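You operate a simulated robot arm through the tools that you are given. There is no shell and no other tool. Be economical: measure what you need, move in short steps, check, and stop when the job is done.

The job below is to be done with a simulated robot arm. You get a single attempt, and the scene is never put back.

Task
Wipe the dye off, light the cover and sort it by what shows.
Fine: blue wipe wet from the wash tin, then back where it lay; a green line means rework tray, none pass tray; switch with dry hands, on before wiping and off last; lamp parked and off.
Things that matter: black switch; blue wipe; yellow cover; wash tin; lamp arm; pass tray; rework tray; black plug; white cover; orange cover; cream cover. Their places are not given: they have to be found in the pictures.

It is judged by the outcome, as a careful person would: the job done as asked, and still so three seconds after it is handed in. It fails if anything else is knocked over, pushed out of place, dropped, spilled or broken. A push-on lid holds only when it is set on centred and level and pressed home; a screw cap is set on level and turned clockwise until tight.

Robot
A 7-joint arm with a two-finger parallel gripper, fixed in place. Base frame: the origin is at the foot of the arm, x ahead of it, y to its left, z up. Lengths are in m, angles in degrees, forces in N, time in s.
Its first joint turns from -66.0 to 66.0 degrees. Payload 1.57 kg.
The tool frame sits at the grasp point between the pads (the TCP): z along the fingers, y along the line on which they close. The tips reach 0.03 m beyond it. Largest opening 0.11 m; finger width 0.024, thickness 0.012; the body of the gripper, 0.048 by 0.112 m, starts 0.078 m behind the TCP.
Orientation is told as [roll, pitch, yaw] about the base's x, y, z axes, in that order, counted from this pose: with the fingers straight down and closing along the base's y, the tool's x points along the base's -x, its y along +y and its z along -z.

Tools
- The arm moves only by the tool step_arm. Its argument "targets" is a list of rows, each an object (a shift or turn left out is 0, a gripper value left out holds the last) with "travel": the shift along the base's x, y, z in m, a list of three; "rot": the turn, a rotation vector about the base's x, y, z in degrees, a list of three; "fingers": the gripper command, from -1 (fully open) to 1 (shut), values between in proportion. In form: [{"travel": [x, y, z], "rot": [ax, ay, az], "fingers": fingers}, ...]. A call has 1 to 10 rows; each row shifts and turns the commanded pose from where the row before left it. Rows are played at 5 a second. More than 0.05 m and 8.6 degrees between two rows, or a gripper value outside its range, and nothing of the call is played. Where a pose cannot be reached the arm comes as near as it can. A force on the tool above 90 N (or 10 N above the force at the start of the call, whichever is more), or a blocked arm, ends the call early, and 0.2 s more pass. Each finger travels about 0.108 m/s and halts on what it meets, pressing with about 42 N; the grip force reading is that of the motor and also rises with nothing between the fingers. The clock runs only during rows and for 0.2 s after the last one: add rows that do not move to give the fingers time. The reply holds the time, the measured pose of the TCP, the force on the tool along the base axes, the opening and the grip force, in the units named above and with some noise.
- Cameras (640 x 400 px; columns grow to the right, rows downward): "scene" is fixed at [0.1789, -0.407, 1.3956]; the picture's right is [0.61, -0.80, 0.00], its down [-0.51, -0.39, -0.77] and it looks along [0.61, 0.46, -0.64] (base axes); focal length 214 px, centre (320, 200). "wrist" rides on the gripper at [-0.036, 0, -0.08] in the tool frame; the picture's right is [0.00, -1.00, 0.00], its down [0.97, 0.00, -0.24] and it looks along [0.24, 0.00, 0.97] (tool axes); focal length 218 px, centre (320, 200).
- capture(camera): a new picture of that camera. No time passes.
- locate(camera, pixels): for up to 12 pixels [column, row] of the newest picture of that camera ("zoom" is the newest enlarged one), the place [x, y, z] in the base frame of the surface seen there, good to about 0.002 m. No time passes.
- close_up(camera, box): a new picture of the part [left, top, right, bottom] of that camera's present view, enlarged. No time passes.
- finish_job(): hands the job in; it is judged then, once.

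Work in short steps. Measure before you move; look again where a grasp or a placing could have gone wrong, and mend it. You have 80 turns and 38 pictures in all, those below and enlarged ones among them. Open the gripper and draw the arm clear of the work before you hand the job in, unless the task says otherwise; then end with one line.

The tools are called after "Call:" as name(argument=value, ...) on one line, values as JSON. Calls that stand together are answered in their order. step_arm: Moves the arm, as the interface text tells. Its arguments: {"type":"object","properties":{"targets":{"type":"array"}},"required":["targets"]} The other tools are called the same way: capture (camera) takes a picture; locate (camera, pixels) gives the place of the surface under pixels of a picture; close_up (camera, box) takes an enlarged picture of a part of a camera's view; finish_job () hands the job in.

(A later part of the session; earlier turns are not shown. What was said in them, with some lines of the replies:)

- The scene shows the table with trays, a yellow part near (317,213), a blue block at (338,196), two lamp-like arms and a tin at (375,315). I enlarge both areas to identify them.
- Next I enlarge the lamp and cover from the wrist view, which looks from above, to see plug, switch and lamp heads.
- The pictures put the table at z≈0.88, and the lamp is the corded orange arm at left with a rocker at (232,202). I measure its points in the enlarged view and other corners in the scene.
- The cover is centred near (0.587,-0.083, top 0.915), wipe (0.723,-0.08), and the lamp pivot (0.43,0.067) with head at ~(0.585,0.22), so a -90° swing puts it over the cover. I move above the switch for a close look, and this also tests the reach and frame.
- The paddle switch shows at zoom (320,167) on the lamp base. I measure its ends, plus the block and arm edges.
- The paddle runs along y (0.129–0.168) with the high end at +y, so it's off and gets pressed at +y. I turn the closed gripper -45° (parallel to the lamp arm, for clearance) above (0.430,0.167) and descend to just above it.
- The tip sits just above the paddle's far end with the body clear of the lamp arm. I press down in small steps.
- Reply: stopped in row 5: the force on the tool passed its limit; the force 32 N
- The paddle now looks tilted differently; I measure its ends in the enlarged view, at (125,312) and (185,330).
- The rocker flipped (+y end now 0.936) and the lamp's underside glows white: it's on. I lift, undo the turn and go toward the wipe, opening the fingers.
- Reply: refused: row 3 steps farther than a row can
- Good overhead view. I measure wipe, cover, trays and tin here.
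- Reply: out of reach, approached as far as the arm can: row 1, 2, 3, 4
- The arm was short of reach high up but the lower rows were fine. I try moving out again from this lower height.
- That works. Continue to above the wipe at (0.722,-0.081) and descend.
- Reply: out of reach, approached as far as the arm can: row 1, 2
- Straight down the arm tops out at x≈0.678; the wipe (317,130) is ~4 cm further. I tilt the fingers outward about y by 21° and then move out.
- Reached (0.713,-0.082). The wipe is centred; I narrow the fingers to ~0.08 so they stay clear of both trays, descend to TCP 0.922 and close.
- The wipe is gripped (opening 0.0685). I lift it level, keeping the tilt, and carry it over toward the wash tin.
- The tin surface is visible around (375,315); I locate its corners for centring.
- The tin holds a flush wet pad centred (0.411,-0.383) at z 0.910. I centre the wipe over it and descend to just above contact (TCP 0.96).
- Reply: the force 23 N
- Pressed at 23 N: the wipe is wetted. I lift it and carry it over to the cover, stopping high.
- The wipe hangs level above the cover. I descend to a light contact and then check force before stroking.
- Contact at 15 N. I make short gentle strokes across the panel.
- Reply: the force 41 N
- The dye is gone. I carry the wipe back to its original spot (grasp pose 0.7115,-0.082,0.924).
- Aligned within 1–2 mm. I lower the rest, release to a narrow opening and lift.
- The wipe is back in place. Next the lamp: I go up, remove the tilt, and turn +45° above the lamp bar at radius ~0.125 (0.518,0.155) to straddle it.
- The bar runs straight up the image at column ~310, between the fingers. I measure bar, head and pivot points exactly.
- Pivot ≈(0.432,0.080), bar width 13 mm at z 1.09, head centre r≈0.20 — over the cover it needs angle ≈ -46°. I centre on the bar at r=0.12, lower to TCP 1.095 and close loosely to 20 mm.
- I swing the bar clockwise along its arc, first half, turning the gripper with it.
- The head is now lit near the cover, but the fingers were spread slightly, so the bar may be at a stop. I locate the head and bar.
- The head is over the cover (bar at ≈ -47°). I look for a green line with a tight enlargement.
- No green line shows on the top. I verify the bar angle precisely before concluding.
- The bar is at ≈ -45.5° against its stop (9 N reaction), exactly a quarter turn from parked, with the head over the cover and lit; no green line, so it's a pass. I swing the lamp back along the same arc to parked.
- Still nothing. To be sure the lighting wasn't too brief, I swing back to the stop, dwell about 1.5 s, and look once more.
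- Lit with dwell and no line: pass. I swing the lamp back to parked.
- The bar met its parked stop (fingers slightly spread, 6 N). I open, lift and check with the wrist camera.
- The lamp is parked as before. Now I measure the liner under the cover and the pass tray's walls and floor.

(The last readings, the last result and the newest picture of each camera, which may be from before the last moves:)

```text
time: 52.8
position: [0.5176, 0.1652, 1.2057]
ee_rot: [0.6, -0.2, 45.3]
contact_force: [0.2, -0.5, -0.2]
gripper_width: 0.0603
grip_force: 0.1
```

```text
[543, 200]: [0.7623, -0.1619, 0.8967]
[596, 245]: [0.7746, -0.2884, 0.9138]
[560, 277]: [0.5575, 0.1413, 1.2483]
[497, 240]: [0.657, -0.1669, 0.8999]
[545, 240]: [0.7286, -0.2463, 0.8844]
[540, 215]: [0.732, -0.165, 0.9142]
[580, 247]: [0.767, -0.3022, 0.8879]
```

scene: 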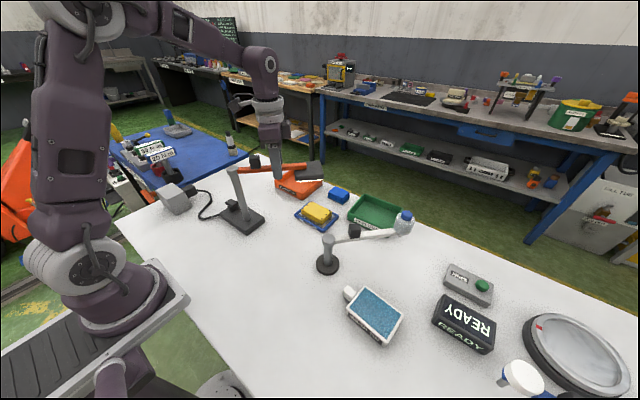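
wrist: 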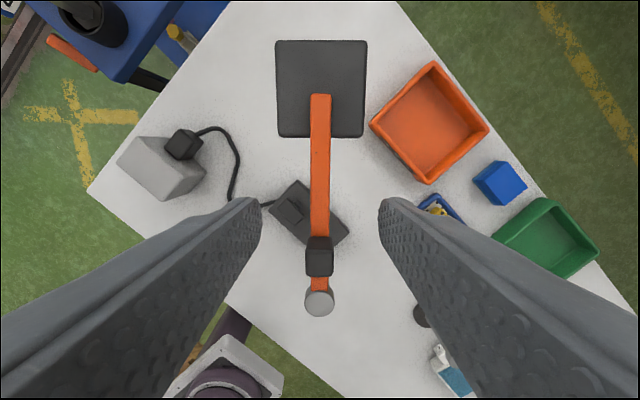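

The tray spans x 0.645–0.775, y ≈-0.16…-0.315, floor 0.884. I move above the cover with the -21° tilt and open fingers, stopping above it for a look.

Call:
step_arm(targets=[{"travel": [0.0099, -0.0412, 0], "rot": [0, 0, -7.5]}, {"travel": [0.0099, -0.0412, 0], "rot": [0, 0, -7.5]}, {"travel": [0.0099, -0.0412, 0], "rot": [0, 0, -7.5]}, {"travel": [0.0099, -0.0412, 0], "rot": [0, 0, -7.5]}, {"travel": [0.0099, -0.0412, 0], "rot": [0, 0, -7.5]}, {"travel": [0.0099, -0.0412, 0], "rot": [0, 0, -7.5], "fingers": -1}, {"travel": [0, 0, -0.04], "rot": [0, -7, 0]}, {"travel": [0, 0, -0.04], "rot": [0, -7, 0]}, {"travel": [0, 0, -0.04], "rot": [0, -7, 0]}, {}])

Call:
step_arm(targets=[{"travel": [0, 0, -0.045]}, {"travel": [0, 0, -0.045]}, {"travel": [0, 0, -0.03]}, {}, {}])

Call:
capture(camera="wrist")

```text
time: 55.0
position: [0.5764, -0.0821, 1.0843]
ee_rot: [0.3, -21.2, 0.3]
contact_force: [0.0, 0.3, -0.1]
gripper_width: 0.11
grip_force: 0.0
```

```text
time: 56.2
position: [0.5738, -0.0813, 0.965]
ee_rot: [0.2, -21.1, 0.4]
contact_force: [-0.3, 0.2, -0.6]
gripper_width: 0.11
grip_force: 0.0
```

```text
4 pictures are left
```

wrist: 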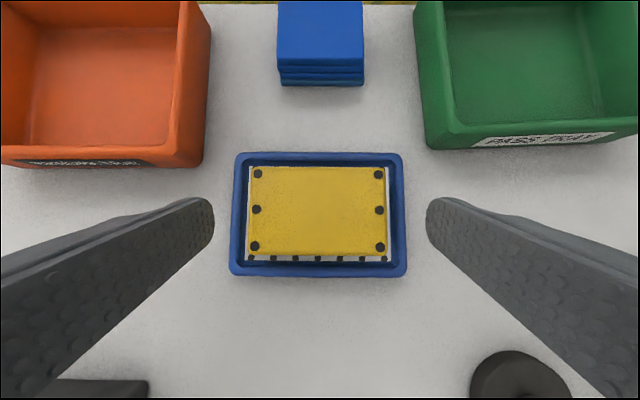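

The cover (250–386) is centred between the fingers. I descend to TCP 0.927 and close.

Call:
step_arm(targets=[{"travel": [0.003, 0, -0.02]}, {"travel": [0, 0, -0.018]}, {}, {"fingers": 1}, {}, {}, {}])

Call:
step_arm(targets=[{"travel": [0, 0, 0.02]}, {"travel": [0, 0, 0.04]}, {"travel": [0, 0, 0.03]}, {}])

```text
time: 57.8
position: [0.5782, -0.0832, 0.926]
ee_rot: [0.4, -21.0, 0.4]
contact_force: [-0.9, -0.3, -0.4]
gripper_width: 0.0898
grip_force: 41.9
```

```text
time: 58.8
position: [0.5776, -0.0825, 1.0172]
ee_rot: [0.3, -21.2, 0.4]
contact_force: [0.1, -0.3, -3.0]
gripper_width: 0.0896
grip_force: 41.6
```

Gripped (0.090) and lifted. I carry it over the pass tray centre.

Call:
step_arm(targets=[{"travel": [0.02, -0.035, 0]}, {"travel": [0.022, -0.035, -0.005]}, {"travel": [0.025, -0.035, -0.01]}, {"travel": [0.027, -0.03, -0.01]}, {"travel": [0.028, -0.02, 0]}, {}, {}])

Call:
capture(camera="wrist")

```text
time: 60.4
position: [0.6994, -0.2354, 0.991]
ee_rot: [0.4, -21.0, 0.3]
contact_force: [0.2, -0.2, -2.9]
gripper_width: 0.0896
grip_force: 42.0
```

```text
3 pictures are left
```

wrist: 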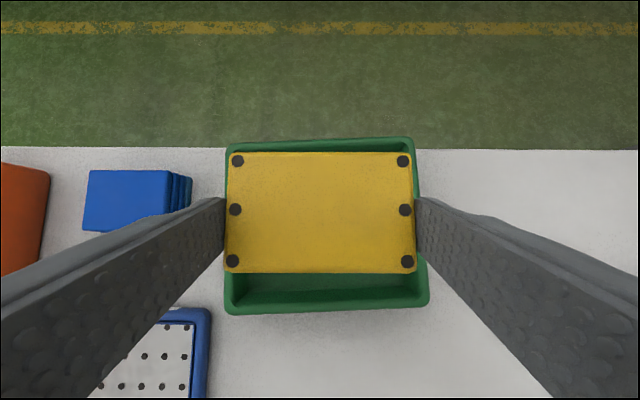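

The cover hangs over the tray, slightly left/back in the picture. I measure the rim to fine-tune.

Call:
locate(camera="wrist", pixels=[[228, 300], [426, 296], [228, 148], [411, 140], [326, 308], [237, 290], [417, 288], [320, 290], [237, 161], [408, 261], [420, 200], [233, 261]])

```text
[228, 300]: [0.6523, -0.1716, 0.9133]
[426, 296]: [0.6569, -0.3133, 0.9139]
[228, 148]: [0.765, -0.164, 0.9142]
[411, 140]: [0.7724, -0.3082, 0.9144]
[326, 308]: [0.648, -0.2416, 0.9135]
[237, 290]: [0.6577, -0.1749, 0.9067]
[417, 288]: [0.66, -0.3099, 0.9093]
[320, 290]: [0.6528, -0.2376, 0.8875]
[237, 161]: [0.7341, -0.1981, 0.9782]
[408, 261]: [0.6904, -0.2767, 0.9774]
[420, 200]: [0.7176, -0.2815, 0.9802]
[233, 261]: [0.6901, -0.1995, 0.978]
```

Cover and tray centres coincide within 2 mm; the tray is turned ~2.5°, so I match it and lower to just above the floor.

Call:
step_arm(targets=[{"travel": [0, -0.001, 0], "rot": [0, 0, 2.5]}, {"travel": [0, 0, -0.03]}, {"travel": [0, 0, -0.025]}, {"travel": [0, 0, -0.01]}, {"travel": [0, 0, -0.003]}, {}])

```text
time: 61.8
position: [0.6996, -0.2362, 0.9225]
ee_rot: [0.3, -21.1, 2.8]
contact_force: [0.1, 1.2, -3.2]
gripper_width: 0.0894
grip_force: 41.7
```

It still hangs (weight -3 N), about 1–2 mm above the floor. I lower 1.5 mm more, release slightly and lift out.

Call:
step_arm(targets=[{"travel": [0, 0, -0.0015]}, {}, {"fingers": -0.78}, {}, {}, {"travel": [0, 0, 0.03]}, {"travel": [0, 0, 0.04]}, {"travel": [-0.03, 0.02, 0.03]}, {}])

Call:
close_up(camera="scene", box=[260, 130, 420, 250])

```text
time: 63.8
position: [0.6707, -0.2171, 1.02]
ee_rot: [0.3, -21.1, 2.8]
contact_force: [-0.6, -0.5, 0.1]
gripper_width: 0.0979
grip_force: 0.1
```

```text
3.33 times, centred on (340, 190) of scene
```

zoom: 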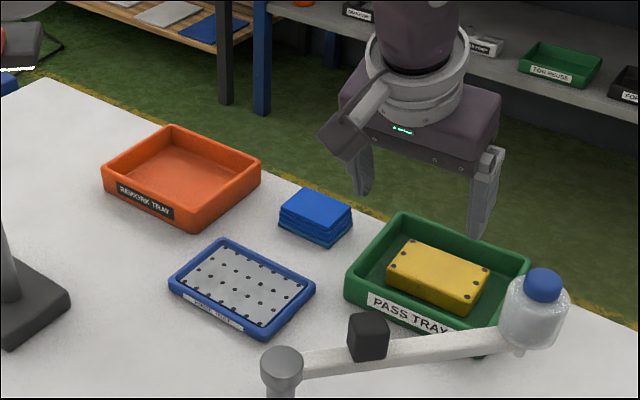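

The cover sits flat in the pass tray and everything else is in place. Last the switch: I close the fingers, rise, and go with a -30° tilt (body leaning back, clear of post and bar) toward a point behind the paddle's near end.

Call:
step_arm(targets=[{"travel": [0, 0, 0.045], "fingers": 1}, {"travel": [-0.02, 0, 0.045]}, {"travel": [-0.02, 0, 0.045], "rot": [0, 0, -2.7]}, {"travel": [-0.02, 0, 0.045], "rot": [0, -4.5, 0]}, {"travel": [-0.0239, 0.0387, 0], "rot": [0, -4.5, 0]}, {"travel": [-0.0239, 0.0387, 0]}, {"travel": [-0.0239, 0.0387, 0]}, {"travel": [-0.0239, 0.0387, 0]}, {"travel": [-0.0239, 0.0387, 0]}, {}])

Call:
step_arm(targets=[{"travel": [-0.0239, 0.0387, 0]}, {"travel": [-0.0239, 0.0387, 0]}, {"travel": [-0.0239, 0.0387, 0]}, {"travel": [-0.0239, 0.0387, 0]}, {}, {}])

```text
time: 66.0
position: [0.4897, -0.0229, 1.2024]
ee_rot: [0.3, -30.1, 0.2]
contact_force: [-0.1, -0.1, -0.2]
gripper_width: 0.0001
grip_force: 20.9
```

```text
time: 67.4
position: [0.3941, 0.1308, 1.203]
ee_rot: [0.3, -30.1, 0.1]
contact_force: [0.4, 0.1, -0.3]
gripper_width: 0.0
grip_force: 21.2
```

On position (0.394,0.131). I descend to TCP 0.990, then slide +x over the paddle end.

Call:
step_arm(targets=[{"travel": [0, 0, -0.045]}, {"travel": [0, 0, -0.045]}, {"travel": [0, 0, -0.045]}, {"travel": [0, 0, -0.045]}, {"travel": [0, 0, -0.033]}, {}, {"travel": [0.015, 0, 0]}, {"travel": [0.0165, 0, 0]}, {}, {}])

Call:
close_up(camera="scene", box=[176, 130, 272, 220])

```text
time: 69.6
position: [0.4265, 0.1307, 1.091]
ee_rot: [0.2, -30.1, 0.2]
contact_force: [1.9, -0.1, 0.4]
gripper_width: 0.0002
grip_force: 21.1
out of reach, approached as far as the arm can: row 3, 4, 5
```

```text
4.44 times, centred on (224, 175) of scene
```

zoom: 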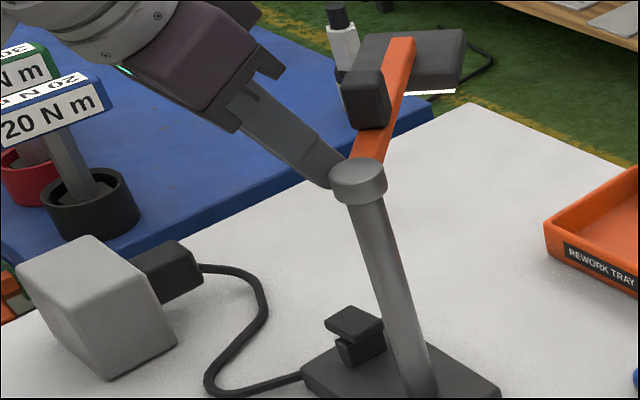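

Tilting back made the low pose unreachable (stopped at z 1.09, no damage). I back off, go up, undo that tilt, turn -45° parallel to the bar, and later lean the body away from the bar (north-west) instead.

Call:
step_arm(targets=[{"travel": [-0.016, 0, 0]}, {"travel": [-0.016, 0, 0.02]}, {"travel": [0, 0, 0.045]}, {"travel": [0, 0, 0.045]}, {"rot": [0, 7.5, 0]}, {"rot": [0, 7.5, 0]}, {"rot": [0, 7.5, 0]}, {"rot": [0, 7.6, 0]}, {}, {}])

Call:
step_arm(targets=[{"travel": [0.002, 0.004, 0], "rot": [0, 0, -7.5]}, {"travel": [0.002, 0.004, 0], "rot": [0, 0, -7.5]}, {"travel": [0.002, 0.004, 0], "rot": [0, 0, -7.5]}, {"travel": [0.002, 0.004, 0], "rot": [0, 0, -7.5]}, {"travel": [0.002, 0.003, 0], "rot": [0, 0, -7.5]}, {"travel": [0.002, 0.003, 0], "rot": [0, 0, -7.5]}, {"rot": [-5.657, -5.657, 0]}, {"rot": [-5.657, -5.657, 0]}, {"rot": [-5.657, -5.657, 0]}, {}])

```text
time: 71.8
position: [0.3934, 0.1295, 1.2019]
ee_rot: [0.3, 0.1, 0.0]
contact_force: [0.4, 0.3, -0.1]
gripper_width: 0.0001
grip_force: 21.3
```

```text
time: 74.0
position: [0.407, 0.1522, 1.2004]
ee_rot: [0.4, -24.1, -44.8]
contact_force: [-0.7, -0.5, -0.4]
gripper_width: 0.0002
grip_force: 21.4
```

Orientation is right (leaning NW). I descend to TCP 0.990 at the offset spot.

Call:
step_arm(targets=[{"travel": [0, 0.001, -0.045]}, {"travel": [0, 0, -0.045]}, {"travel": [0, 0, -0.045]}, {"travel": [0, 0, -0.045]}, {"travel": [0, 0, -0.03]}, {}, {}])

```text
time: 75.6
position: [0.4047, 0.1537, 0.9912]
ee_rot: [0.3, -24.1, -44.8]
contact_force: [-0.2, 0.2, -0.1]
gripper_width: 0.0
grip_force: 21.4
```

Reached. I slide south-east over the paddle's near end (0.4287,0.1319), then press gently.

Call:
step_arm(targets=[{"travel": [0.008, -0.0073, 0]}, {"travel": [0.008, -0.0073, 0]}, {"travel": [0.008, -0.0072, 0]}, {}, {}])

```text
time: 76.8
position: [0.4298, 0.1319, 0.9909]
ee_rot: [0.3, -24.0, -44.8]
contact_force: [-0.5, -0.1, -0.9]
gripper_width: 0.0
grip_force: 20.7
```

No contact with anything. Now I press down in small steps.

Call:
step_arm(targets=[{"travel": [0, 0, -0.01]}, {"travel": [0, 0, -0.005]}, {"travel": [0, 0, -0.004]}, {"travel": [0, 0, -0.003]}, {}])

```text
time: 78.0
position: [0.4297, 0.1319, 0.9695]
ee_rot: [0.3, -24.0, -44.8]
contact_force: [0.1, 0.1, 1.0]
gripper_width: 0.0001
grip_force: 21.6
```

Just touching (1 N). I continue pressing 1.5–2 mm at a time.

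Call:
step_arm(targets=[{"travel": [0, 0, -0.002]}, {"travel": [0, 0, -0.002]}, {"travel": [0, 0, -0.0015]}, {}])

```text
time: 78.7
position: [0.4305, 0.1314, 0.9686]
ee_rot: [0.7, -24.3, -44.9]
contact_force: [-24.0, 0.5, 39.6]
gripper_width: 0.0
grip_force: 21.6
stopped in row 3: the force on the tool passed its limit (the readings are from after the stop); the commanded pose is now the measured one
```

It pressed firmly (40 N). I withdraw the same way: up, north-west, up.

Call:
step_arm(targets=[{"travel": [0, 0, 0.018]}, {"travel": [-0.008, 0.0073, 0.004]}, {"travel": [-0.008, 0.0073, 0]}, {"travel": [-0.008, 0.0072, 0]}, {"travel": [0, 0, 0.045]}, {"travel": [0, 0, 0.045]}, {"travel": [0, 0, 0.045]}, {"travel": [0, 0, 0.045]}, {"travel": [0, 0, 0.04]}, {}])

Call:
step_arm(targets=[{"travel": [0, -0.03, 0], "rot": [5.657, 5.657, 0]}, {"travel": [0, -0.03, 0], "rot": [5.657, 5.657, 0]}, {"travel": [0, -0.03, 0], "rot": [5.657, 5.657, 0]}, {"travel": [-0.008, -0.04, 0.02], "rot": [0, 0, 7.5], "fingers": -1}, {"travel": [-0.008, -0.04, 0.02], "rot": [0, 0, 7.5]}, {"travel": [-0.008, -0.04, 0.01], "rot": [0, 0, 7.5]}, {"travel": [-0.008, -0.02, 0], "rot": [0, 0, 7.5]}, {"rot": [0, 0, 7.5]}, {"rot": [0, 0, 7.5]}, {}])

Call:
close_up(camera="scene", box=[208, 130, 304, 220])

```text
time: 80.9
position: [0.4074, 0.1526, 1.2086]
ee_rot: [0.6, -24.2, -45.0]
contact_force: [-0.8, -0.2, 0.4]
gripper_width: 0.0
grip_force: 21.1
```

```text
time: 83.1
position: [0.3744, -0.0764, 1.2594]
ee_rot: [0.7, -0.1, 0.3]
contact_force: [0.4, 0.5, -0.6]
gripper_width: 0.1101
grip_force: 0.1
```

```text
4.44 times, centred on (256, 175) of scene
```

zoom: 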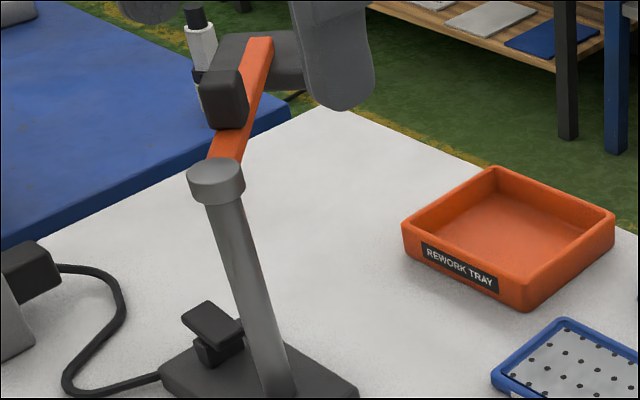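

The lamp's lower edge at (285,88) no longer glows and the paddle looks tilted as at the start. I confirm by measurement.

Call:
locate(camera="zoom", pixels=[[192, 317], [207, 306], [212, 322], [225, 336], [236, 328], [216, 181], [245, 110]])

```text
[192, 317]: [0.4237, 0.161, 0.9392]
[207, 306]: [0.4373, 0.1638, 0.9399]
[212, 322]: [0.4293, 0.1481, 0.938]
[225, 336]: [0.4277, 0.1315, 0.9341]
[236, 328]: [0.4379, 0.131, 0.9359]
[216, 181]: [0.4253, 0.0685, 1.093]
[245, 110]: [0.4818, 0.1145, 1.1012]
```

The +y end is high again (0.940 against 0.934 at the other end), so the switch is off. The lamp is parked, the wipe is back, the cover is in the pass tray and the arm is clear, so I hand in.

Call:
finish_job()

```text
The job is handed in.
```

The dye is wiped off and the yellow cover is in the pass tray, because no green line showed under the lamp. The wipe is back where it lay, and the lamp is parked and switched off.
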